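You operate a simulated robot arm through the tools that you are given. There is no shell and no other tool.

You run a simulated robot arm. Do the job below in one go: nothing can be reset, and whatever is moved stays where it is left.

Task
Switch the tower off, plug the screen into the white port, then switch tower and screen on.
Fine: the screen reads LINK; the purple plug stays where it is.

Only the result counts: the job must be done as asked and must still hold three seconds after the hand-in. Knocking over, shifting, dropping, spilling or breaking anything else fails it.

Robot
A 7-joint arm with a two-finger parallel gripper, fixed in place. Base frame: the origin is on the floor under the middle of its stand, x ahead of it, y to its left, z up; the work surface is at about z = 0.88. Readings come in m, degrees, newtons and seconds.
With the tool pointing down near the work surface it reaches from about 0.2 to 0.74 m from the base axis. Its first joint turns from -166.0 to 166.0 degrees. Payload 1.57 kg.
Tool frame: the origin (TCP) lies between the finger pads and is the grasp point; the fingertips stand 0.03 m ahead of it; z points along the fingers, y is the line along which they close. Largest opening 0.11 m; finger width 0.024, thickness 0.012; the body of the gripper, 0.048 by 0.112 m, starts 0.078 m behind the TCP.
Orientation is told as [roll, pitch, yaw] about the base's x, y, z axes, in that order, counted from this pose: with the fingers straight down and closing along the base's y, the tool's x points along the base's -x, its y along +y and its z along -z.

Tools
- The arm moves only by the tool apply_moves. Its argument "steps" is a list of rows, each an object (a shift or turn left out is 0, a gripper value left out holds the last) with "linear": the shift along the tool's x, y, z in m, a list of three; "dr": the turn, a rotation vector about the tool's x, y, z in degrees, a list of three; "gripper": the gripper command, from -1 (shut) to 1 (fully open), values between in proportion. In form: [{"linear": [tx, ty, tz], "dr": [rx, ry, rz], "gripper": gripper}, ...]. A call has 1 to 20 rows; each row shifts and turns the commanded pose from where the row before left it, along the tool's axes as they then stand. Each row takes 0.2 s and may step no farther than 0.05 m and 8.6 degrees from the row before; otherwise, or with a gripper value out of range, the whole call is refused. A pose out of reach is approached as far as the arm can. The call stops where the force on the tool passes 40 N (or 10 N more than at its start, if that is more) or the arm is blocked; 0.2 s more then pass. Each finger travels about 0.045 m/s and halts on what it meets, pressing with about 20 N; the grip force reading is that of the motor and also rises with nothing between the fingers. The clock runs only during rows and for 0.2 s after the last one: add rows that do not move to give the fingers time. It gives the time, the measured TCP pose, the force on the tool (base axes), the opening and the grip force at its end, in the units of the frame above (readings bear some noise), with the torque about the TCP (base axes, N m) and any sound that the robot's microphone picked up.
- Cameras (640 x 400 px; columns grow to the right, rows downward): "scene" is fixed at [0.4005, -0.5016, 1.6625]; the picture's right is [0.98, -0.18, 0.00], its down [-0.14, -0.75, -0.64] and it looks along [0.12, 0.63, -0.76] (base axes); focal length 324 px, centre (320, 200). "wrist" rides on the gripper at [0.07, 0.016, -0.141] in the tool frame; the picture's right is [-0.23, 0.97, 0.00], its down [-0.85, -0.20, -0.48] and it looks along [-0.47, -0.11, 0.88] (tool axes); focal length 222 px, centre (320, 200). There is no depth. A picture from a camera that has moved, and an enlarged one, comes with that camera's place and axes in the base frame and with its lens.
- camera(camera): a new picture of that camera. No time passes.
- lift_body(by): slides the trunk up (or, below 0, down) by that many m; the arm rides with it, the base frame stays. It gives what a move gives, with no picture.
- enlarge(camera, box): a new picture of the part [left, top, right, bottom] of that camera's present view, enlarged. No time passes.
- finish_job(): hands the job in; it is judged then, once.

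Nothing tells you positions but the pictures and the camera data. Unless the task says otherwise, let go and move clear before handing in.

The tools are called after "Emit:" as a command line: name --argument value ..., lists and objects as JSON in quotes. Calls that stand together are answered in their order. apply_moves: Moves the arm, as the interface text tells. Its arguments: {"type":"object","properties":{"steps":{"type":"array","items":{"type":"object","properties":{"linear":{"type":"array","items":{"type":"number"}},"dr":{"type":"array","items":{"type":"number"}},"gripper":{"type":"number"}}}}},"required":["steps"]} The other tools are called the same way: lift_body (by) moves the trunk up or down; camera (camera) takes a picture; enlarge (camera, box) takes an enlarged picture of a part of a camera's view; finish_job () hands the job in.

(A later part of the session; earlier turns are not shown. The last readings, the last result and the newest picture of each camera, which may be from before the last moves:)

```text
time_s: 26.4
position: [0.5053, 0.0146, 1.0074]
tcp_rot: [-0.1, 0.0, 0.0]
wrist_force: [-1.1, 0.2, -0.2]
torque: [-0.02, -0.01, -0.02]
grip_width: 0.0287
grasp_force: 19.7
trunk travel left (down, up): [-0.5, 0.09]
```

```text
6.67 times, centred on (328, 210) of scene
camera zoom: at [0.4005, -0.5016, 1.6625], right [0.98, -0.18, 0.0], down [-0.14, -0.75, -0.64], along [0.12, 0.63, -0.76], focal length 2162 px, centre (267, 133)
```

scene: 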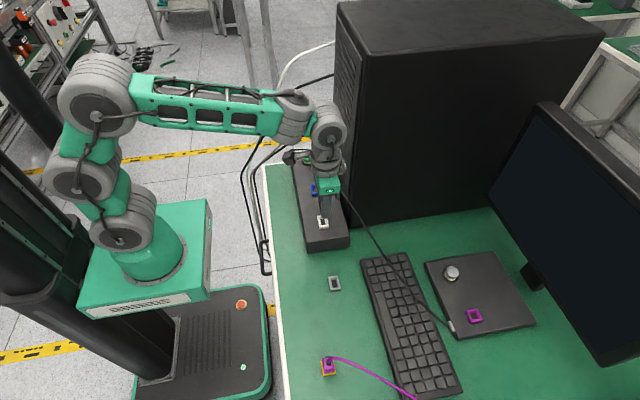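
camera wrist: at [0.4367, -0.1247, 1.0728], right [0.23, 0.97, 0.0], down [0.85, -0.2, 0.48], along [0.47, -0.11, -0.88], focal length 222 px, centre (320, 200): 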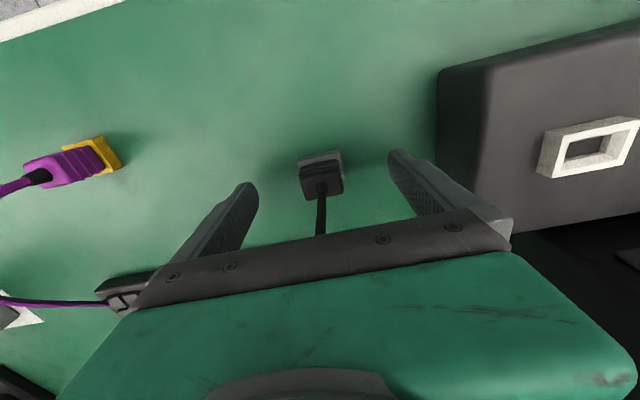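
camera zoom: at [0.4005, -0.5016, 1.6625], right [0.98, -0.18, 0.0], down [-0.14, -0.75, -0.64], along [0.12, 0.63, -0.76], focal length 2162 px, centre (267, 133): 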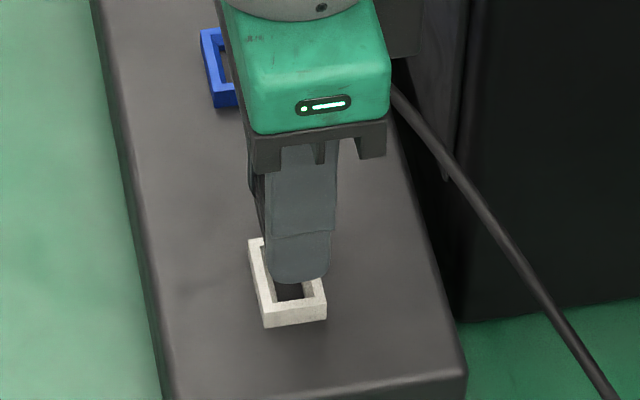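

The error is now under 1 mm, and the port has a chamfered opening. I'll apply the last small correction and lower in small steps, watching the force.

Emit:
apply_moves --steps '[{"linear": [-0.0009, -0.0004, 0], "gripper": -1}, {"linear": [0, 0, 0.004]}, {"linear": [0, 0, 0.004]}, {"linear": [0, 0, 0.002]}, {"linear": [0, 0, 0]}, {"linear": [0, 0, 0]}]'

Emit:
enlarge --camera "wrist" --box '[240, 110, 400, 210]'

Emit:
enlarge --camera "scene" --box '[280, 180, 376, 240]'

```text
time_s: 27.8
position: [0.5061, 0.0145, 0.9958]
tcp_rot: [0.0, -0.1, 0.0]
wrist_force: [0.0, -0.2, 0.3]
torque: [-0.03, 0.0, 0.01]
grip_width: 0.0291
grasp_force: 20.4
trunk travel left (down, up): [-0.5, 0.09]
```

```text
4.00 times, centred on (320, 160) of wrist
camera zoom: at [0.4369, 0.0318, 1.1375], right [0.23, 0.97, 0.0], down [0.85, -0.2, 0.48], along [0.47, -0.11, -0.88], focal length 888 px, centre (320, 360)
```

zoom: 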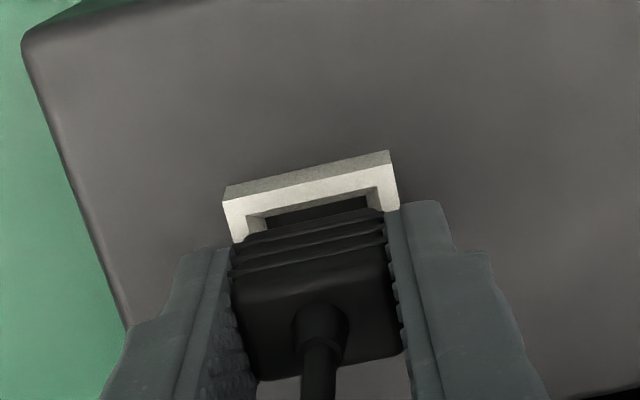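

```text
6.67 times, centred on (328, 210) of scene
camera zoom: at [0.4005, -0.5016, 1.6625], right [0.98, -0.18, 0.0], down [-0.14, -0.75, -0.64], along [0.12, 0.63, -0.76], focal length 2162 px, centre (267, 133)
```

zoom: 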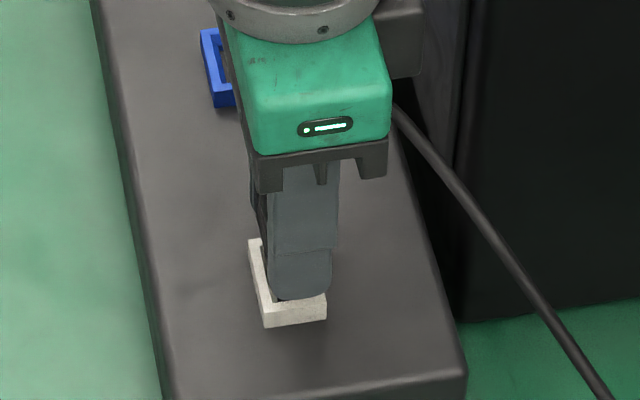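

The lateral alignment is within 0.2 mm, with about 14 mm left to go. I'll continue straight down.

Emit:
apply_moves --steps '[{"linear": [0, 0, 0.002], "gripper": -1}, {"linear": [0, 0, 0.002]}, {"linear": [0, 0, 0.002]}, {"linear": [0, 0, 0.002]}, {"linear": [0, 0, 0.0015]}, {"linear": [0, 0, 0.0015]}, {"linear": [0, 0, 0]}]'

Emit:
enlarge --camera "wrist" --box '[240, 110, 400, 210]'

Emit:
enlarge --camera "scene" --box '[280, 180, 376, 240]'

```text
time_s: 29.4
position: [0.5056, 0.0139, 0.9868]
tcp_rot: [0.0, -0.2, -0.1]
wrist_force: [-0.9, 0.1, 14.3]
torque: [0.02, 0.05, -0.01]
grip_width: 0.0285
grasp_force: 20.1
trunk travel left (down, up): [-0.5, 0.09]
```

```text
4.00 times, centred on (320, 160) of wrist
camera zoom: at [0.4362, 0.0317, 1.1285], right [0.23, 0.97, 0.0], down [0.85, -0.2, 0.48], along [0.47, -0.11, -0.88], focal length 888 px, centre (320, 360)
```

zoom: 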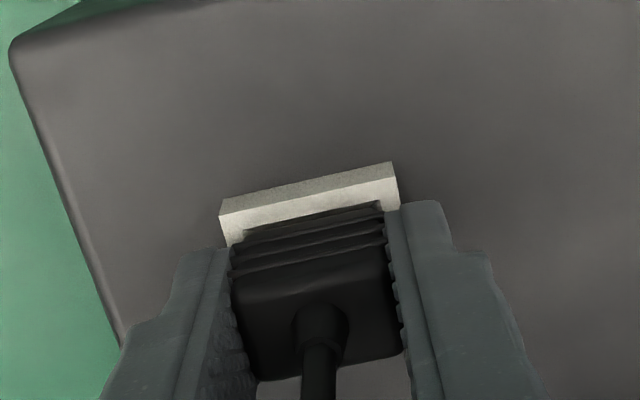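

```text
6.67 times, centred on (328, 210) of scene
camera zoom: at [0.4005, -0.5016, 1.6625], right [0.98, -0.18, 0.0], down [-0.14, -0.75, -0.64], along [0.12, 0.63, -0.76], focal length 2162 px, centre (267, 133)
```

zoom: 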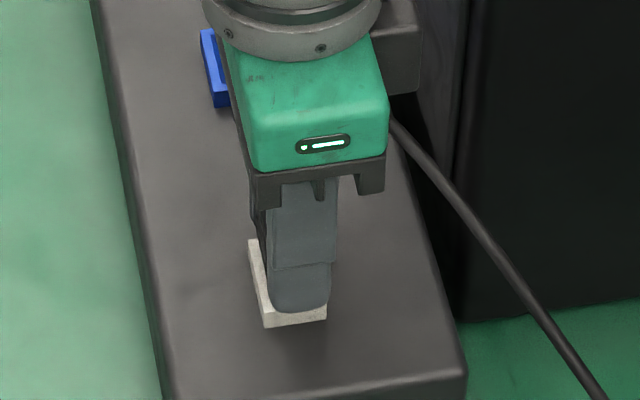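

The push is meeting about 14 N with roughly 5 mm left, which could be normal insertion resistance. I'll correct 0.7 mm in x and press on in small steps.

Emit:
apply_moves --steps '[{"linear": [-0.0007, 0.0001, 0], "gripper": -1}, {"linear": [0, 0, 0.001]}, {"linear": [0, 0, 0.001]}, {"linear": [0, 0, 0]}]'

Emit:
enlarge --camera "wrist" --box '[240, 110, 400, 210]'

```text
time_s: 30.4
position: [0.5057, 0.0151, 0.9837]
tcp_rot: [0.0, 0.0, -0.1]
wrist_force: [1.5, -5.2, 15.6]
torque: [-0.16, -0.04, 0.03]
grip_width: 0.0291
grasp_force: 19.7
trunk travel left (down, up): [-0.5, 0.09]
```

```text
4.00 times, centred on (320, 160) of wrist
camera zoom: at [0.4368, 0.0318, 1.1254], right [0.23, 0.97, 0.0], down [0.85, -0.2, 0.48], along [0.47, -0.11, -0.88], focal length 888 px, centre (320, 360)
```

zoom: 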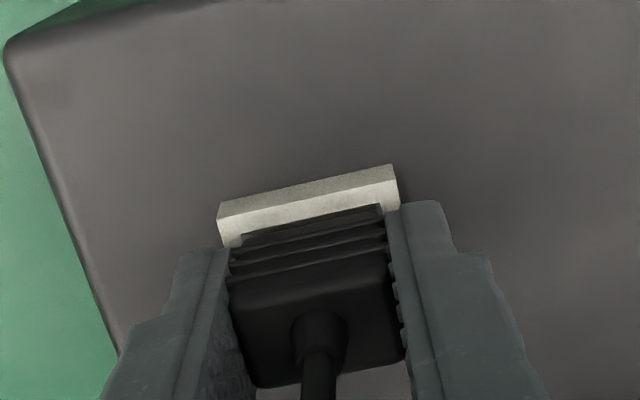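

The plug has stopped and appears to have slipped about 3 mm up in the fingers. It is either already seated or caught on the edge, so I'll inspect it closely before pushing more.

Emit:
enlarge --camera "wrist" --box '[288, 145, 352, 185]'

Emit:
enlarge --camera "wrist" --box '[280, 160, 360, 210]'

Emit:
enlarge --camera "scene" --box '[296, 195, 360, 235]'

Emit:
camera --camera "scene"

```text
10.00 times, centred on (320, 165) of wrist
camera zoom: at [0.4368, 0.0318, 1.1254], right [0.23, 0.97, 0.0], down [0.85, -0.2, 0.48], along [0.47, -0.11, -0.88], focal length 2221 px, centre (320, 550)
```

zoom: 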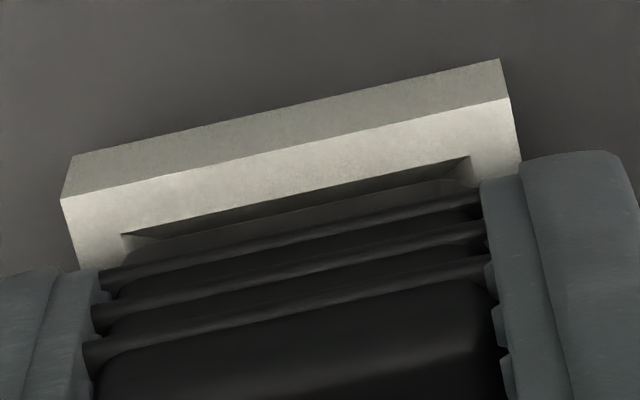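

```text
8.00 times, centred on (320, 185) of wrist
camera zoom: at [0.4368, 0.0318, 1.1254], right [0.23, 0.97, 0.0], down [0.85, -0.2, 0.48], along [0.47, -0.11, -0.88], focal length 1777 px, centre (320, 320)
```

zoom: 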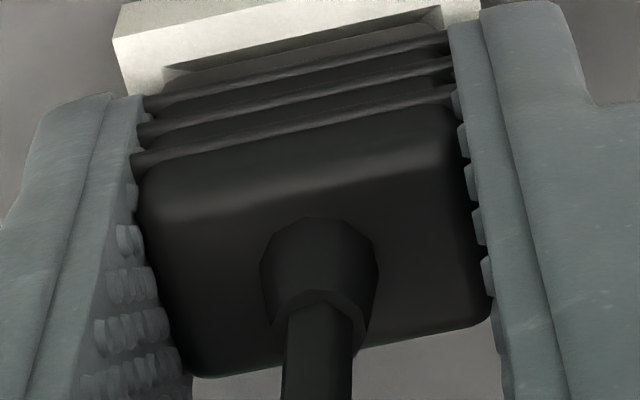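

```text
10.00 times, centred on (328, 215) of scene
camera zoom: at [0.4005, -0.5016, 1.6625], right [0.98, -0.18, 0.0], down [-0.14, -0.75, -0.64], along [0.12, 0.63, -0.76], focal length 3243 px, centre (240, 50)
```

zoom: 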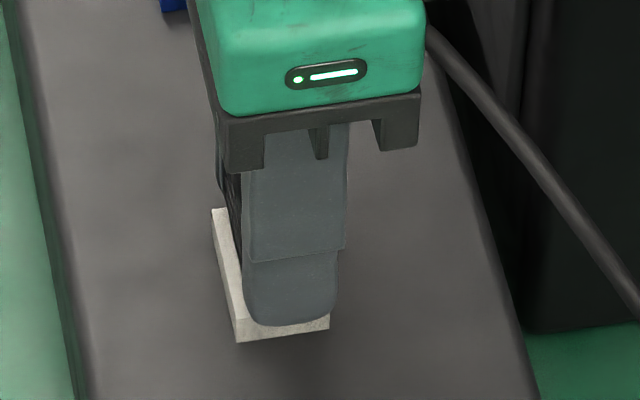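

```text
taken
```

scene: 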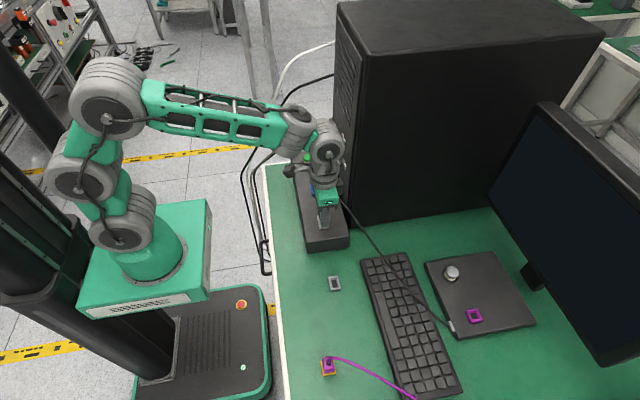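

A strip of the metal pin shows above the port opening, so the plug isn't fully in. It may be offset toward +x and +y, so I'll zoom further on both ends of the opening.

Emit:
enlarge --camera "wrist" --box '[292, 155, 324, 175]'

Emit:
enlarge --camera "wrist" --box '[316, 150, 348, 170]'

```text
16.00 times, centred on (308, 165) of wrist
camera zoom: at [0.4368, 0.0318, 1.1254], right [0.23, 0.97, 0.0], down [0.85, -0.2, 0.48], along [0.47, -0.11, -0.88], focal length 3554 px, centre (512, 760)
```

zoom: 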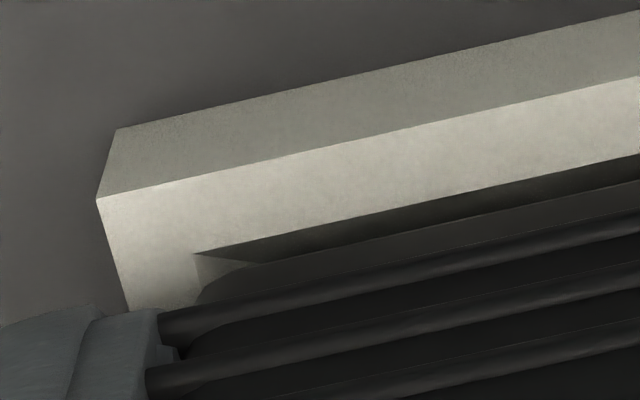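

```text
16.00 times, centred on (332, 160) of wrist
camera zoom: at [0.4368, 0.0318, 1.1254], right [0.23, 0.97, 0.0], down [0.85, -0.2, 0.48], along [0.47, -0.11, -0.88], focal length 3554 px, centre (128, 840)
```

zoom: 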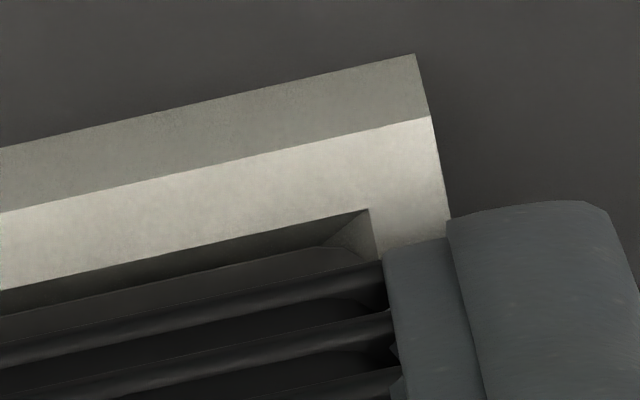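

The upward force acted centrally with almost no side load, and a recheck of the edge lengths suggests the seat lies about where the plug stopped. I'll ease the pressure and try small sideways moves to feel whether the pin is held in the port.

Emit:
apply_moves --steps '[{"linear": [0.0007, 0, -0.001], "gripper": -1}, {"linear": [0, 0, 0]}, {"linear": [0, 0, 0]}]'

Emit:
enlarge --camera "wrist" --box '[288, 145, 352, 185]'

```text
time_s: 31.2
position: [0.506, 0.015, 0.9836]
tcp_rot: [0.0, 0.0, 0.0]
wrist_force: [5.4, -3.5, 6.2]
torque: [-0.09, -0.23, -0.02]
grip_width: 0.0289
grasp_force: 19.7
trunk travel left (down, up): [-0.5, 0.09]
```

```text
10.00 times, centred on (320, 165) of wrist
camera zoom: at [0.4371, 0.0317, 1.1255], right [0.23, 0.97, 0.0], down [0.85, -0.2, 0.48], along [0.47, -0.11, -0.88], focal length 2221 px, centre (320, 550)
```

zoom: 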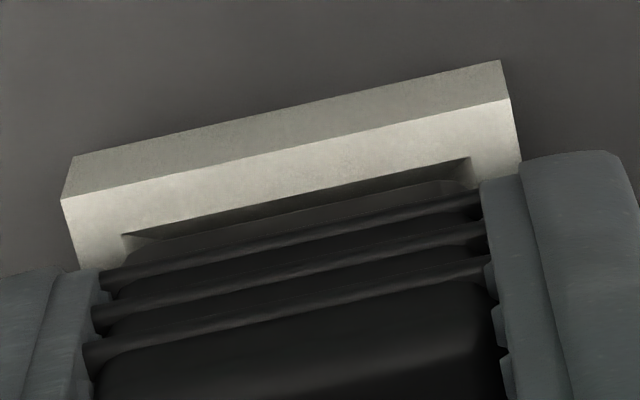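

The plug resists sideways motion with several newtons and doesn't shift, so the pin is inside the port. I'll neutralise the side load and press down a little more.

Emit:
apply_moves --steps '[{"linear": [-0.001, -0.0007, 0], "gripper": -1}, {"linear": [0, 0, 0]}, {"linear": [0, 0, 0]}]'

Emit:
apply_moves --steps '[{"linear": [0, 0, 0.001], "gripper": -1}, {"linear": [0, 0, 0.001]}, {"linear": [0, 0, 0]}]'

Emit:
enlarge --camera "wrist" --box '[288, 145, 352, 185]'

Emit:
enlarge --camera "wrist" --box '[240, 110, 400, 210]'

```text
time_s: 32.0
position: [0.5073, 0.0157, 0.9836]
tcp_rot: [0.0, 0.0, 0.1]
wrist_force: [0.6, -0.2, 6.1]
torque: [0.05, -0.1, -0.03]
grip_width: 0.0289
grasp_force: 19.6
trunk travel left (down, up): [-0.5, 0.09]
```

```text
time_s: 32.8
position: [0.506, 0.0146, 0.983]
tcp_rot: [0.1, 0.0, 0.1]
wrist_force: [-3.1, -0.1, 15.3]
torque: [-0.02, 0.09, -0.04]
grip_width: 0.0288
grasp_force: 20.3
trunk travel left (down, up): [-0.5, 0.09]
```

```text
10.00 times, centred on (320, 165) of wrist
camera zoom: at [0.4368, 0.0317, 1.1249], right [0.23, 0.97, 0.0], down [0.85, -0.2, 0.48], along [0.47, -0.11, -0.88], focal length 2221 px, centre (320, 550)
```

zoom: 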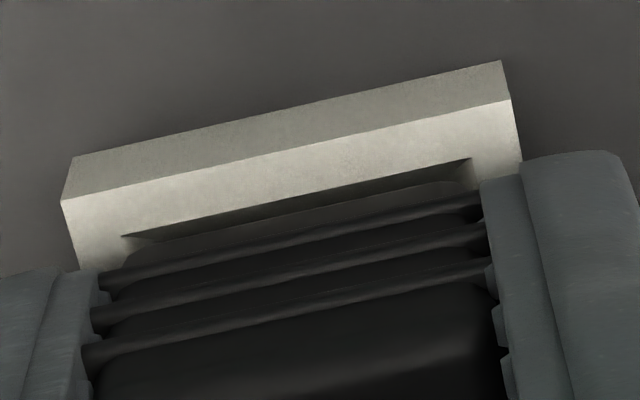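

```text
4.00 times, centred on (320, 160) of wrist
camera zoom: at [0.4368, 0.0317, 1.1249], right [0.23, 0.97, 0.0], down [0.85, -0.2, 0.48], along [0.47, -0.11, -0.88], focal length 888 px, centre (320, 360)
```

zoom: 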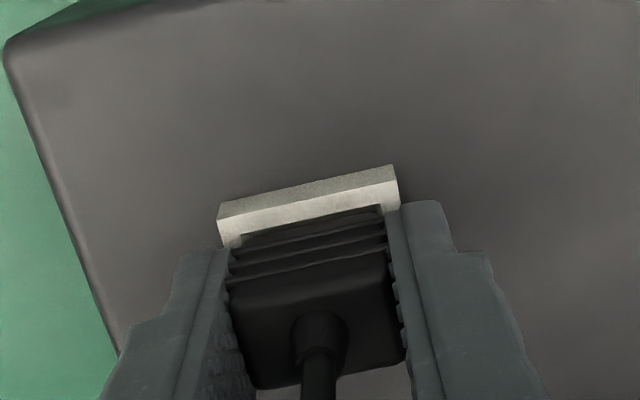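

Pressing further only makes the fingers slide on the plug at about 15 N, while the pin stays firmly located. I'll open the fingers a little, leave the plug in place and look at it from above.

Emit:
apply_moves --steps '[{"linear": [0, 0, -0.001], "gripper": -1}, {"gripper": 0.1}, {"gripper": 0.1}, {"gripper": 0.1}, {"gripper": 0.1}, {"gripper": 0.1}]'

Emit:
enlarge --camera "wrist" --box '[240, 110, 400, 210]'

Emit:
enlarge --camera "wrist" --box '[288, 145, 352, 185]'

Emit:
enlarge --camera "scene" --box '[296, 195, 360, 235]'

```text
time_s: 34.2
position: [0.5085, 0.0139, 0.9841]
tcp_rot: [0.0, 0.0, 0.1]
wrist_force: [0.2, 0.3, -0.2]
torque: [0.02, -0.02, 0.02]
grip_width: 0.0609
grasp_force: 0.1
trunk travel left (down, up): [-0.5, 0.09]
```

```text
4.00 times, centred on (320, 160) of wrist
camera zoom: at [0.438, 0.0314, 1.1249], right [0.23, 0.97, 0.0], down [0.85, -0.2, 0.48], along [0.47, -0.11, -0.88], focal length 888 px, centre (320, 360)
```

zoom: 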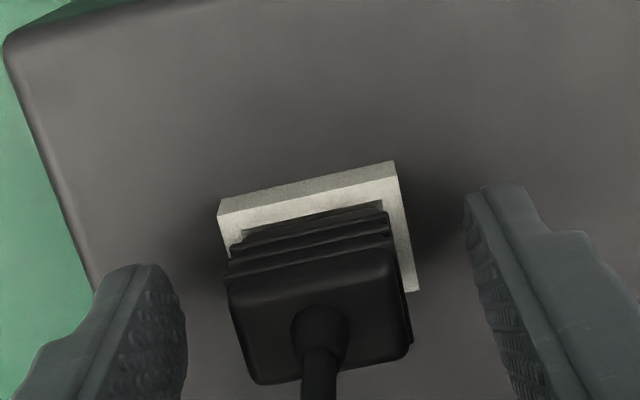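

```text
10.00 times, centred on (320, 165) of wrist
camera zoom: at [0.438, 0.0314, 1.1249], right [0.23, 0.97, 0.0], down [0.85, -0.2, 0.48], along [0.47, -0.11, -0.88], focal length 2221 px, centre (320, 550)
```

zoom: 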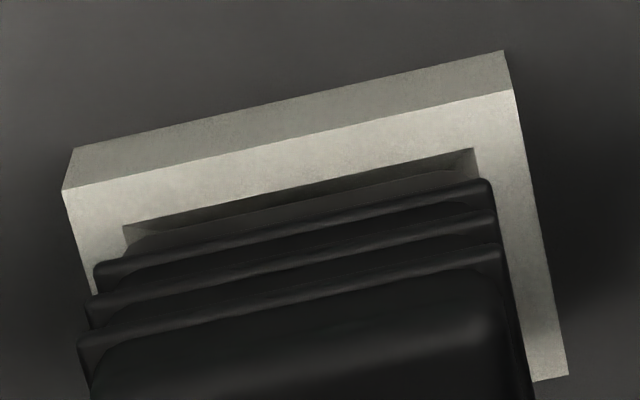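

```text
10.00 times, centred on (328, 215) of scene
camera zoom: at [0.4005, -0.5016, 1.6625], right [0.98, -0.18, 0.0], down [-0.14, -0.75, -0.64], along [0.12, 0.63, -0.76], focal length 3243 px, centre (240, 50)
```

zoom: 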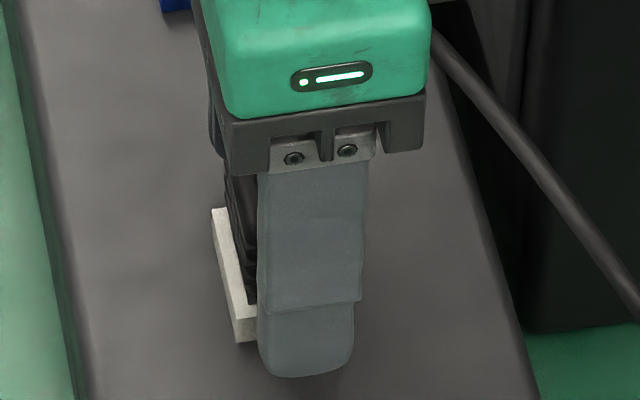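

The plug stands upright in the port on its own. I'll lift to the same relative viewpoint I used over the holder, so the two seated views can be compared.

Emit:
apply_moves --steps '[{"linear": [0, 0, -0.02], "gripper": 0.1}, {"linear": [0, 0, -0.02], "gripper": 1}, {"linear": [0, 0, -0.02]}, {"linear": [0, 0, -0.02]}, {"linear": [-0.0024, 0.0031, -0.017]}, {"linear": [0, 0, 0]}, {"linear": [0, 0, 0]}, {"linear": [0, 0, 0]}]'

Emit:
enlarge --camera "wrist" --box '[272, 110, 368, 170]'

Emit:
enlarge --camera "scene" --box '[296, 185, 376, 235]'

Emit:
camera --camera "scene"

```text
time_s: 36.0
position: [0.5123, 0.0177, 1.0806]
tcp_rot: [0.0, 0.1, 0.1]
wrist_force: [-0.3, -0.7, -0.1]
torque: [-0.03, -0.05, -0.01]
grip_width: 0.11
grasp_force: 0.0
trunk travel left (down, up): [-0.5, 0.09]
```

```text
6.67 times, centred on (320, 140) of wrist
camera zoom: at [0.4419, 0.0344, 1.2223], right [0.23, 0.97, 0.0], down [0.85, -0.2, 0.48], along [0.47, -0.11, -0.88], focal length 1481 px, centre (320, 600)
```

zoom: 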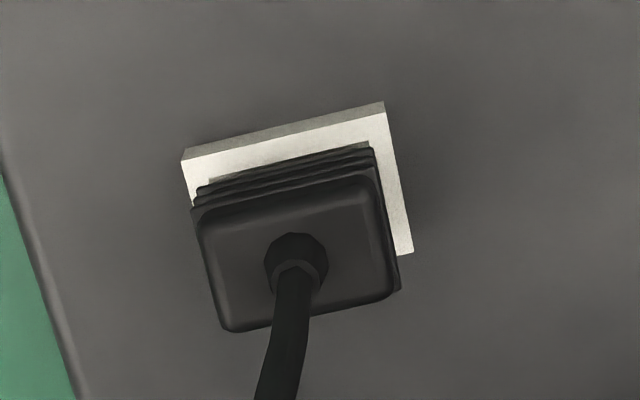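

```text
8.00 times, centred on (336, 210) of scene
camera zoom: at [0.4005, -0.5016, 1.6625], right [0.98, -0.18, 0.0], down [-0.14, -0.75, -0.64], along [0.12, 0.63, -0.76], focal length 2594 px, centre (192, 120)
```

zoom: 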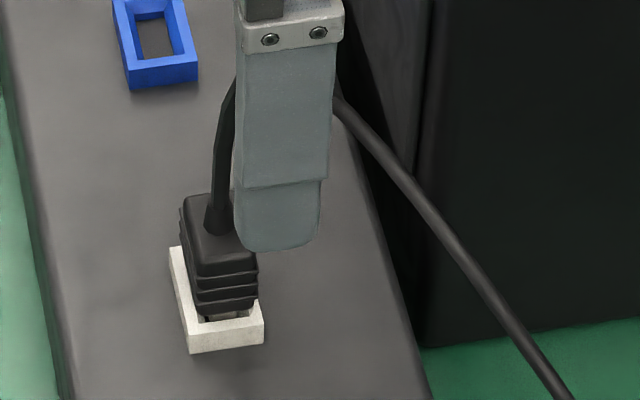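

```text
taken
```

scene: 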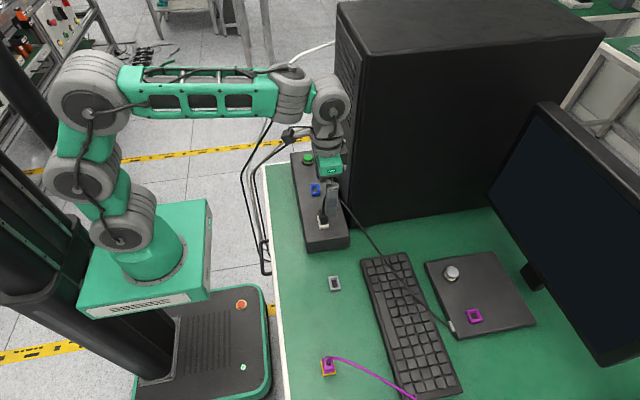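

In matching views the plug in the port looks almost the same as it did in the holder, though a small gap may remain. I'll tilt the wrist for a low side view of the seam.

Emit:
apply_moves --steps '[{"linear": [0.03, 0, 0], "gripper": 1}, {"linear": [0.03, 0, 0]}, {"linear": [0.03, 0, 0]}, {"dr": [0, -7, 0]}, {"dr": [0, -7, 0]}, {"dr": [0, -7, 0]}, {"dr": [0, -7, 0]}, {"dr": [0, -7, 0]}, {"linear": [0, 0, 0]}, {"linear": [0, 0, 0]}]'

Emit:
camera --camera "wrist"

Emit:
camera --camera "scene"

```text
time_s: 38.2
position: [0.4194, 0.0178, 1.0799]
tcp_rot: [0.1, -34.9, -0.2]
wrist_force: [0.0, 0.9, -0.5]
torque: [0.02, 0.0, 0.0]
grip_width: 0.11
grasp_force: 0.1
trunk travel left (down, up): [-0.5, 0.09]
```

```text
taken
camera wrist: at [0.2821, 0.0346, 1.156], right [0.19, 0.97, 0.13], down [0.43, -0.2, 0.88], along [0.89, -0.11, -0.45], focal length 222 px, centre (320, 200)
```

wrist: 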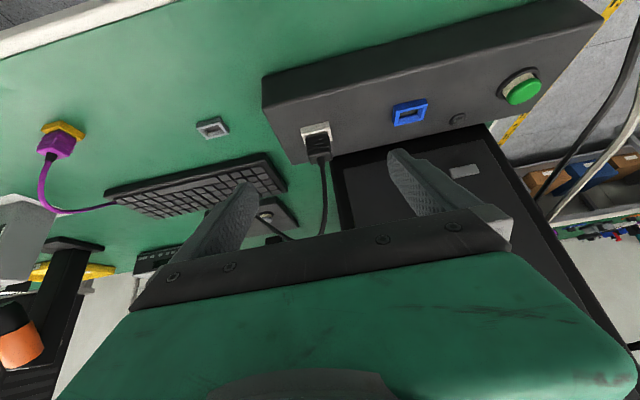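

```text
taken
```

scene: 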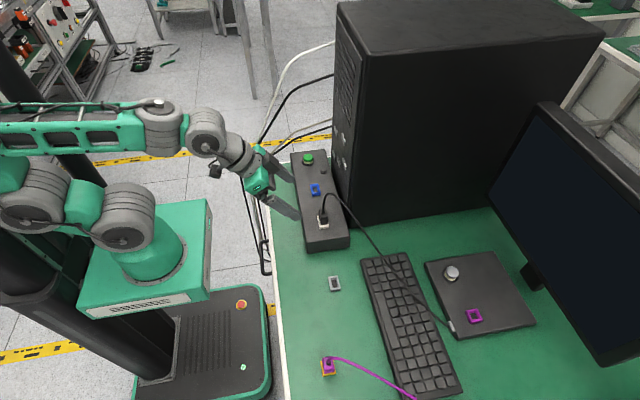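

Emit:
enlarge --camera "wrist" --box '[284, 115, 348, 155]'

Emit:
enlarge --camera "wrist" --box '[300, 115, 332, 135]'

Emit:
enlarge --camera "scene" --box '[300, 195, 348, 225]'

Emit:
enlarge --camera "scene" --box '[304, 350, 352, 380]'

Emit:
enlarge --camera "wrist" --box '[28, 110, 92, 150]'

```text
10.00 times, centred on (316, 135) of wrist
camera zoom: at [0.2821, 0.0346, 1.156], right [0.19, 0.97, 0.13], down [0.43, -0.2, 0.88], along [0.89, -0.11, -0.45], focal length 2221 px, centre (360, 850)
```

zoom: 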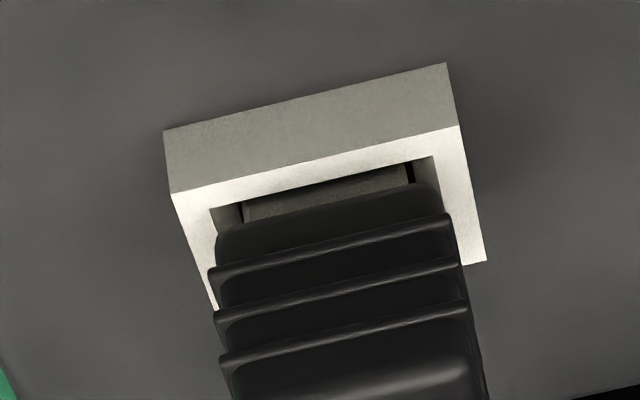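

```text
16.00 times, centred on (316, 125) of wrist
camera zoom: at [0.2821, 0.0346, 1.156], right [0.19, 0.97, 0.13], down [0.43, -0.2, 0.88], along [0.89, -0.11, -0.45], focal length 3554 px, centre (384, 1400)
```

zoom: 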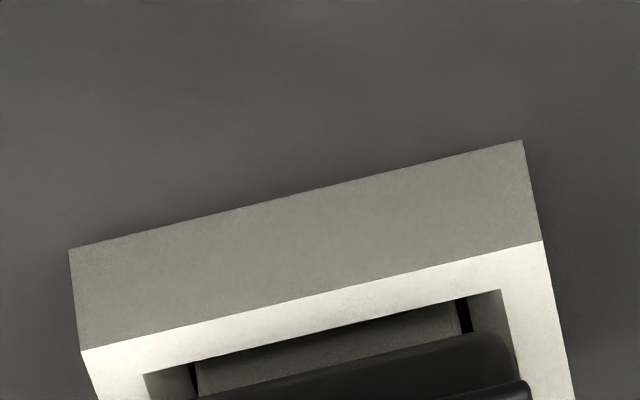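

```text
13.33 times, centred on (324, 210) of scene
camera zoom: at [0.4005, -0.5016, 1.6625], right [0.98, -0.18, 0.0], down [-0.14, -0.75, -0.64], along [0.12, 0.63, -0.76], focal length 4324 px, centre (267, 67)
```

zoom: 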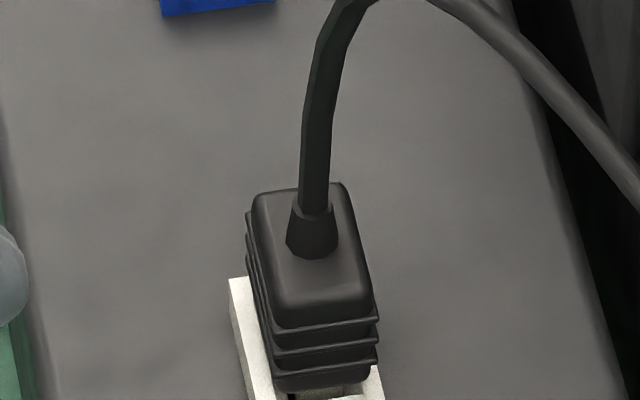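

```text
13.33 times, centred on (328, 365) of scene
camera zoom: at [0.4005, -0.5016, 1.6625], right [0.98, -0.18, 0.0], down [-0.14, -0.75, -0.64], along [0.12, 0.63, -0.76], focal length 4324 px, centre (213, -2000)
```

zoom: 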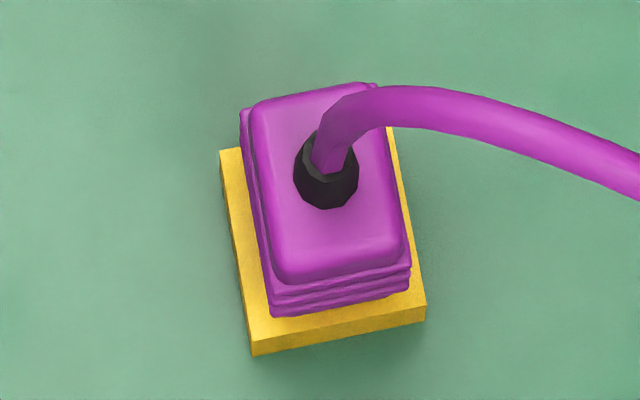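

```text
10.00 times, centred on (60, 130) of wrist
camera zoom: at [0.2821, 0.0346, 1.156], right [0.19, 0.97, 0.13], down [0.43, -0.2, 0.88], along [0.89, -0.11, -0.45], focal length 2221 px, centre (2920, 900)
```

zoom: 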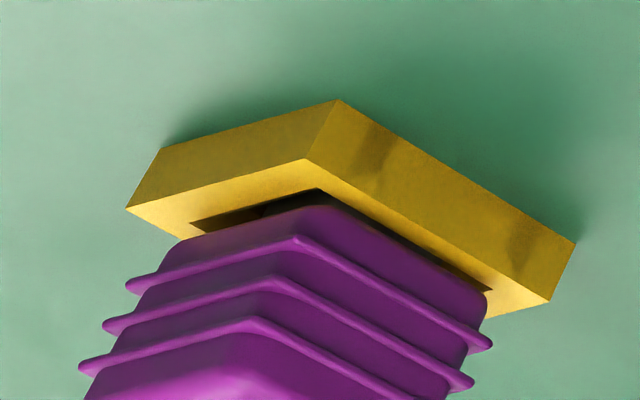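

From this low angle the black plug looks much like the parked purple one, with a thin gap under the ribs. I'll compare the two in the scene camera at the same zoom.

Emit:
enlarge --camera "scene" --box '[304, 205, 352, 235]'

Emit:
enlarge --camera "scene" --box '[312, 210, 336, 225]'

Emit:
enlarge --camera "scene" --box '[318, 362, 342, 377]'

Emit:
enlarge --camera "wrist" --box '[304, 124, 328, 139]'

Emit:
enlarge --camera "wrist" --box '[198, 112, 230, 132]'

```text
13.33 times, centred on (328, 220) of scene
camera zoom: at [0.4005, -0.5016, 1.6625], right [0.98, -0.18, 0.0], down [-0.14, -0.75, -0.64], along [0.12, 0.63, -0.76], focal length 4324 px, centre (213, -67)
```

zoom: 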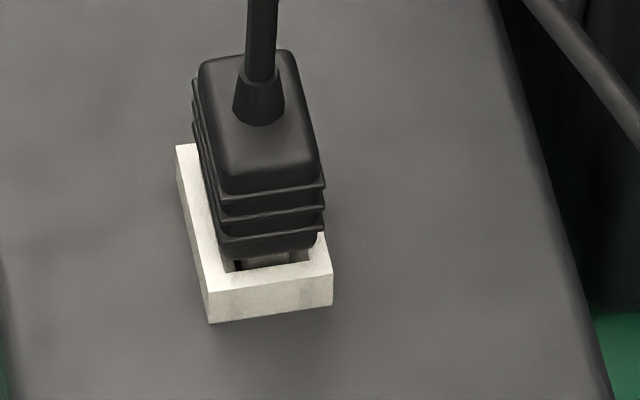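

```text
16.00 times, centred on (324, 218) of scene
camera zoom: at [0.4005, -0.5016, 1.6625], right [0.98, -0.18, 0.0], down [-0.14, -0.75, -0.64], along [0.12, 0.63, -0.76], focal length 5189 px, centre (256, -80)
```

zoom: 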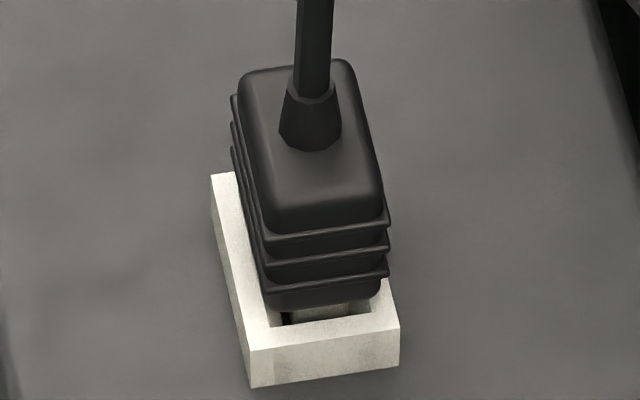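

```text
16.00 times, centred on (330, 370) of scene
camera zoom: at [0.4005, -0.5016, 1.6625], right [0.98, -0.18, 0.0], down [-0.14, -0.75, -0.64], along [0.12, 0.63, -0.76], focal length 5189 px, centre (160, -2512)
```

zoom: 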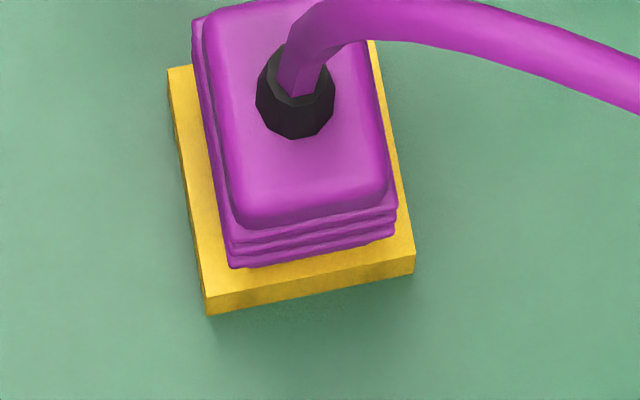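

```text
16.00 times, centred on (316, 132) of wrist
camera zoom: at [0.2821, 0.0346, 1.156], right [0.19, 0.97, 0.13], down [0.43, -0.2, 0.88], along [0.89, -0.11, -0.45], focal length 3554 px, centre (384, 1296)
```

zoom: 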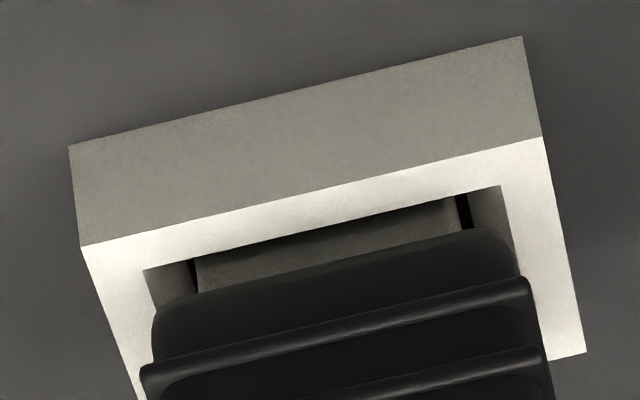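

```text
16.00 times, centred on (214, 122) of wrist
camera zoom: at [0.2821, 0.0346, 1.156], right [0.19, 0.97, 0.13], down [0.43, -0.2, 0.88], along [0.89, -0.11, -0.45], focal length 3554 px, centre (2016, 1448)
```

zoom: 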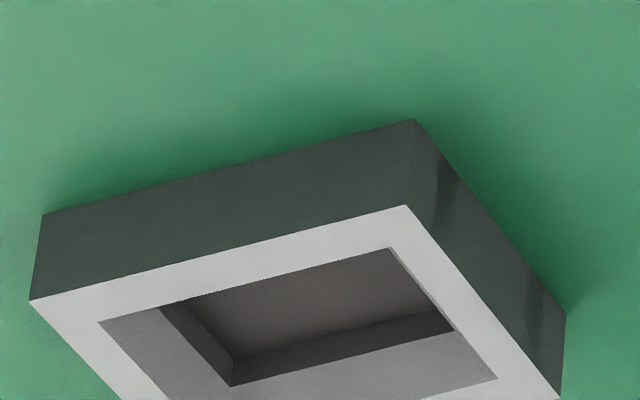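

The numbers disagree slightly: the plug may still be 1–4 mm short of full depth. I'll go back over it, straddle the cable with the fingertips and press on the plug's top, which can take more force than my friction grip.

Emit:
apply_moves --steps '[{"dr": [0, 7, 0], "gripper": 1}, {"dr": [0, 7, 0]}, {"dr": [0, 7, 0]}, {"dr": [0, 7, 0]}, {"dr": [0, 7, 0]}, {"linear": [-0.028, 0, 0]}, {"linear": [-0.028, 0, 0]}, {"linear": [-0.028, -0.0025, 0]}, {"linear": [0, 0, 0]}, {"linear": [0, 0, 0]}, {"linear": [0, 0, 0]}]'

Emit:
camera --camera "wrist"

Emit:
enlarge --camera "scene" --box '[280, 165, 376, 225]'

```text
time_s: 40.6
position: [0.5046, 0.0151, 1.0809]
tcp_rot: [0.0, 0.0, 0.0]
wrist_force: [-0.5, -0.4, -0.3]
torque: [0.0, 0.01, 0.0]
grip_width: 0.1098
grasp_force: 0.0
trunk travel left (down, up): [-0.5, 0.09]
```

```text
taken
camera wrist: at [0.4362, 0.0311, 1.2237], right [0.23, 0.97, 0.0], down [0.85, -0.2, 0.48], along [0.47, -0.11, -0.88], focal length 222 px, centre (320, 200)
```

wrist: 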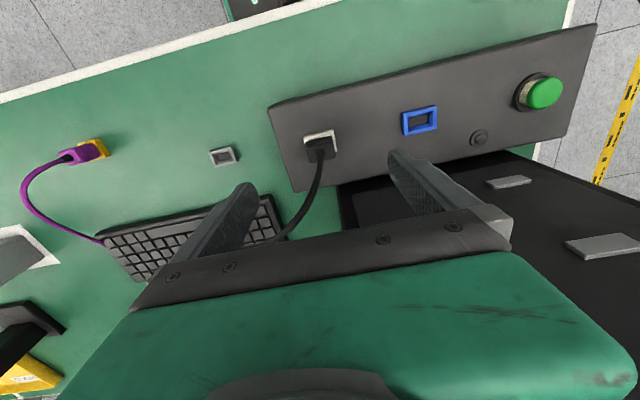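

```text
6.67 times, centred on (328, 195) of scene
camera zoom: at [0.4005, -0.5016, 1.6625], right [0.98, -0.18, 0.0], down [-0.14, -0.75, -0.64], along [0.12, 0.63, -0.76], focal length 2162 px, centre (267, 233)
```

zoom: 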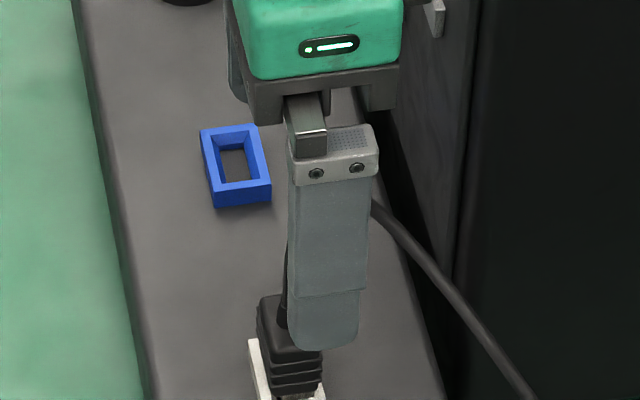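

I'm centred over the plug with the cable running between the open fingers. I'll lower to about 15 mm above the plug top with a 60 mm opening and check the cable clearance.

Emit:
apply_moves --steps '[{"linear": [0, 0.0008, 0.0], "gripper": 0.09}, {"linear": [0, 0, 0]}, {"linear": [0, 0, 0]}, {"linear": [0, 0, 0.016]}, {"linear": [0, 0, 0.016]}, {"linear": [0, 0, 0.016]}, {"linear": [0, 0, 0]}, {"linear": [0, 0, 0]}]'

Emit:
enlarge --camera "wrist" --box '[240, 110, 400, 210]'

Emit:
enlarge --camera "scene" --box '[280, 165, 376, 225]'

```text
time_s: 42.4
position: [0.5035, 0.0148, 1.0317]
tcp_rot: [0.0, 0.0, -0.1]
wrist_force: [0.5, 0.0, 0.6]
torque: [0.0, 0.0, -0.03]
grip_width: 0.06
grasp_force: 0.0
trunk travel left (down, up): [-0.5, 0.09]
```

```text
4.00 times, centred on (320, 160) of wrist
camera zoom: at [0.435, 0.0323, 1.1742], right [0.23, 0.97, 0.0], down [0.85, -0.2, 0.48], along [0.47, -0.11, -0.88], focal length 888 px, centre (320, 360)
```

zoom: 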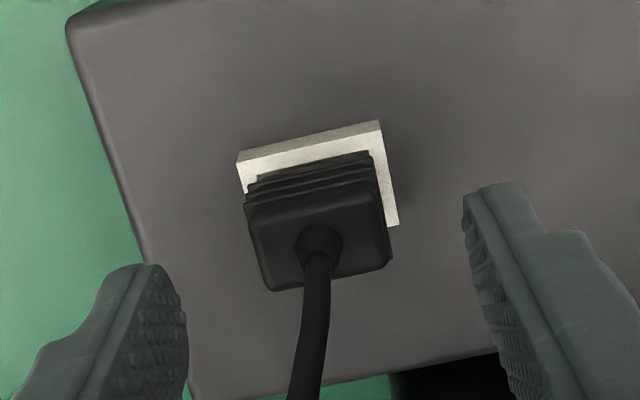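

```text
6.67 times, centred on (328, 195) of scene
camera zoom: at [0.4005, -0.5016, 1.6625], right [0.98, -0.18, 0.0], down [-0.14, -0.75, -0.64], along [0.12, 0.63, -0.76], focal length 2162 px, centre (267, 233)
```

zoom: 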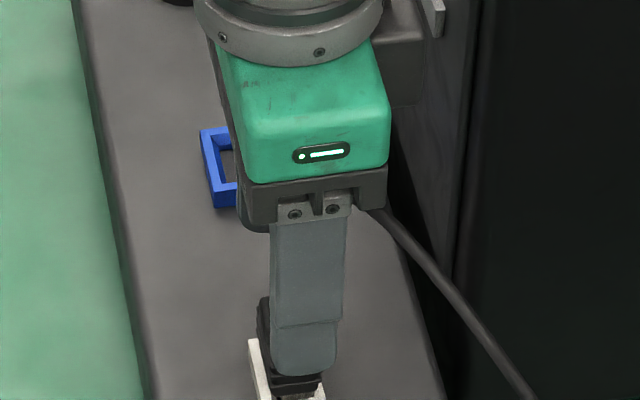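

The cable passes cleanly between the fingers. I'll narrow the opening to about 18 mm so the tips land on the plug's shoulders, then lower gently to contact.

Emit:
apply_moves --steps '[{"linear": [-0.0013, -0.0004, 0.0], "gripper": -0.673}, {"linear": [0, 0, 0]}, {"linear": [0, 0, 0]}, {"linear": [0, 0, 0]}, {"linear": [0, 0, 0]}, {"linear": [0, 0, 0.005]}, {"linear": [0, 0, 0.005]}, {"linear": [0, 0, 0]}, {"linear": [0, 0, 0]}]'

Emit:
enlarge --camera "wrist" --box '[240, 110, 400, 210]'

Emit:
enlarge --camera "scene" --box '[280, 175, 376, 235]'

```text
time_s: 44.4
position: [0.5047, 0.0156, 1.0231]
tcp_rot: [0.0, 0.0, -0.1]
wrist_force: [-0.2, 0.1, 0.3]
torque: [0.0, 0.0, -0.03]
grip_width: 0.018
grasp_force: 0.0
trunk travel left (down, up): [-0.5, 0.09]
```

```text
4.00 times, centred on (320, 160) of wrist
camera zoom: at [0.436, 0.0322, 1.1647], right [0.23, 0.97, 0.0], down [0.85, -0.2, 0.48], along [0.47, -0.11, -0.88], focal length 888 px, centre (320, 360)
```

zoom: 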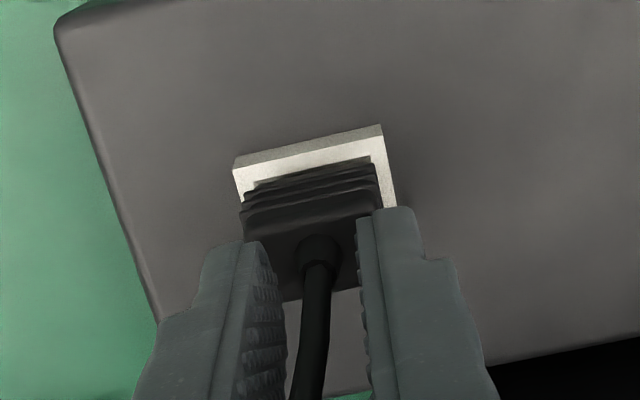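

```text
6.67 times, centred on (328, 205) of scene
camera zoom: at [0.4005, -0.5016, 1.6625], right [0.98, -0.18, 0.0], down [-0.14, -0.75, -0.64], along [0.12, 0.63, -0.76], focal length 2162 px, centre (267, 167)
```

zoom: 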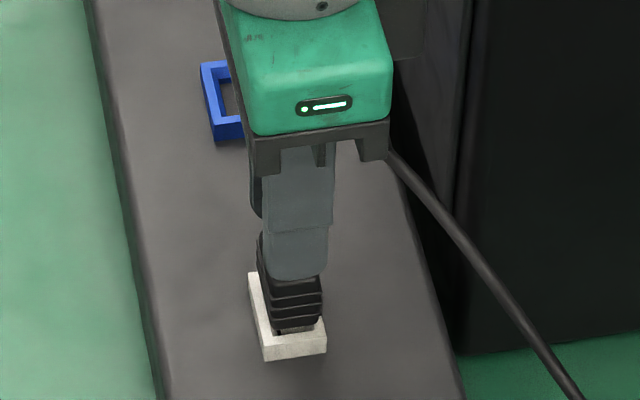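

The fingertips straddle the cable a few millimetres above the plug's shoulders. I'll press down in 1 mm steps.

Emit:
apply_moves --steps '[{"linear": [0, 0, 0.0015], "gripper": -0.673}, {"linear": [0, 0, 0.0015]}, {"linear": [0, 0, 0.001]}, {"linear": [0, 0, 0.001]}, {"linear": [0, 0, 0.001]}, {"linear": [0, 0, 0]}]'

Emit:
enlarge --camera "wrist" --box '[280, 130, 360, 180]'

```text
time_s: 45.8
position: [0.5048, 0.0165, 1.0163]
tcp_rot: [0.0, -0.1, -0.1]
wrist_force: [0.1, 0.7, -0.4]
torque: [0.02, 0.01, 0.01]
grip_width: 0.0181
grasp_force: 0.0
trunk travel left (down, up): [-0.5, 0.09]
```

```text
8.00 times, centred on (320, 155) of wrist
camera zoom: at [0.4358, 0.0329, 1.1587], right [0.23, 0.97, 0.0], down [0.86, -0.2, 0.48], along [0.47, -0.11, -0.88], focal length 1777 px, centre (320, 560)
```

zoom: 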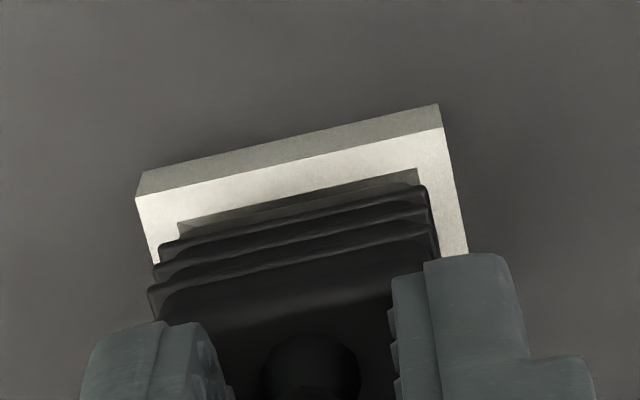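

No contact yet, with the tips at about z = 0.988. I'll keep lowering with a 1 mm sideways correction.

Emit:
apply_moves --steps '[{"linear": [0, -0.001, 0.001], "gripper": -0.673}, {"linear": [0, 0, 0.001]}, {"linear": [0, 0, 0.001]}, {"linear": [0, 0, 0.001]}, {"linear": [0, 0, 0]}]'

Emit:
enlarge --camera "wrist" --box '[280, 130, 360, 180]'

```text
time_s: 47.0
position: [0.5052, 0.0146, 1.014]
tcp_rot: [0.0, -0.3, -0.1]
wrist_force: [-0.5, -2.3, 22.8]
torque: [-0.13, 0.09, 0.0]
grip_width: 0.0177
grasp_force: 0.1
trunk travel left (down, up): [-0.5, 0.09]
```

```text
8.00 times, centred on (320, 155) of wrist
camera zoom: at [0.4352, 0.0313, 1.1564], right [0.23, 0.97, 0.0], down [0.85, -0.2, 0.48], along [0.47, -0.11, -0.88], focal length 1777 px, centre (320, 560)
```

zoom: 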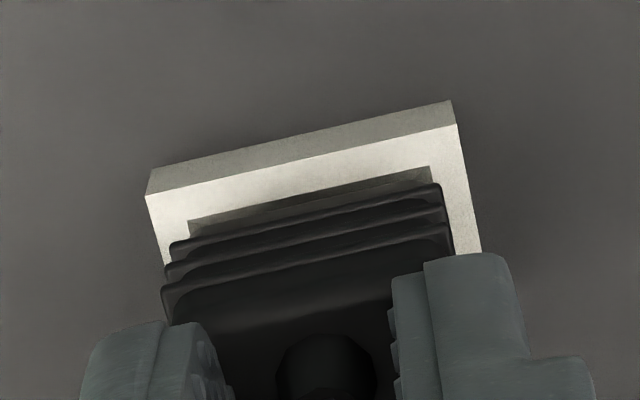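

The tips are on the plug with about 23 N. I'll press further in half-millimetre steps to see whether it goes deeper.

Emit:
apply_moves --steps '[{"linear": [0, 0, 0.0007], "gripper": -0.673}, {"linear": [0, 0, 0.0007]}, {"linear": [0, 0, 0.0007]}, {"linear": [0, 0, 0]}]'

Emit:
enlarge --camera "wrist" --box '[280, 130, 360, 180]'

```text
time_s: 47.7
position: [0.5062, 0.0143, 1.0148]
tcp_rot: [-0.1, -0.6, 0.0]
wrist_force: [-6.6, -2.2, 15.5]
torque: [-0.09, 0.31, 0.0]
grip_width: 0.0182
grasp_force: 0.0
trunk travel left (down, up): [-0.5, 0.09]
stopped in row 3: the force on the tool passed its limit at 41 N (the readings are from after the stop); the commanded pose is now the measured one
```

```text
8.00 times, centred on (320, 155) of wrist
camera zoom: at [0.4356, 0.0314, 1.1563], right [0.23, 0.97, 0.0], down [0.85, -0.2, 0.49], along [0.47, -0.11, -0.87], focal length 1777 px, centre (320, 560)
```

zoom: 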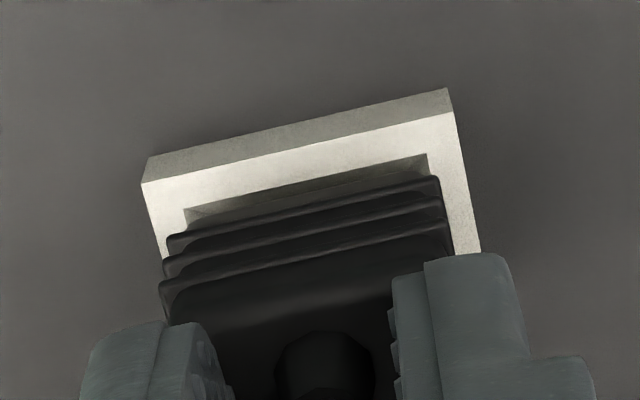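

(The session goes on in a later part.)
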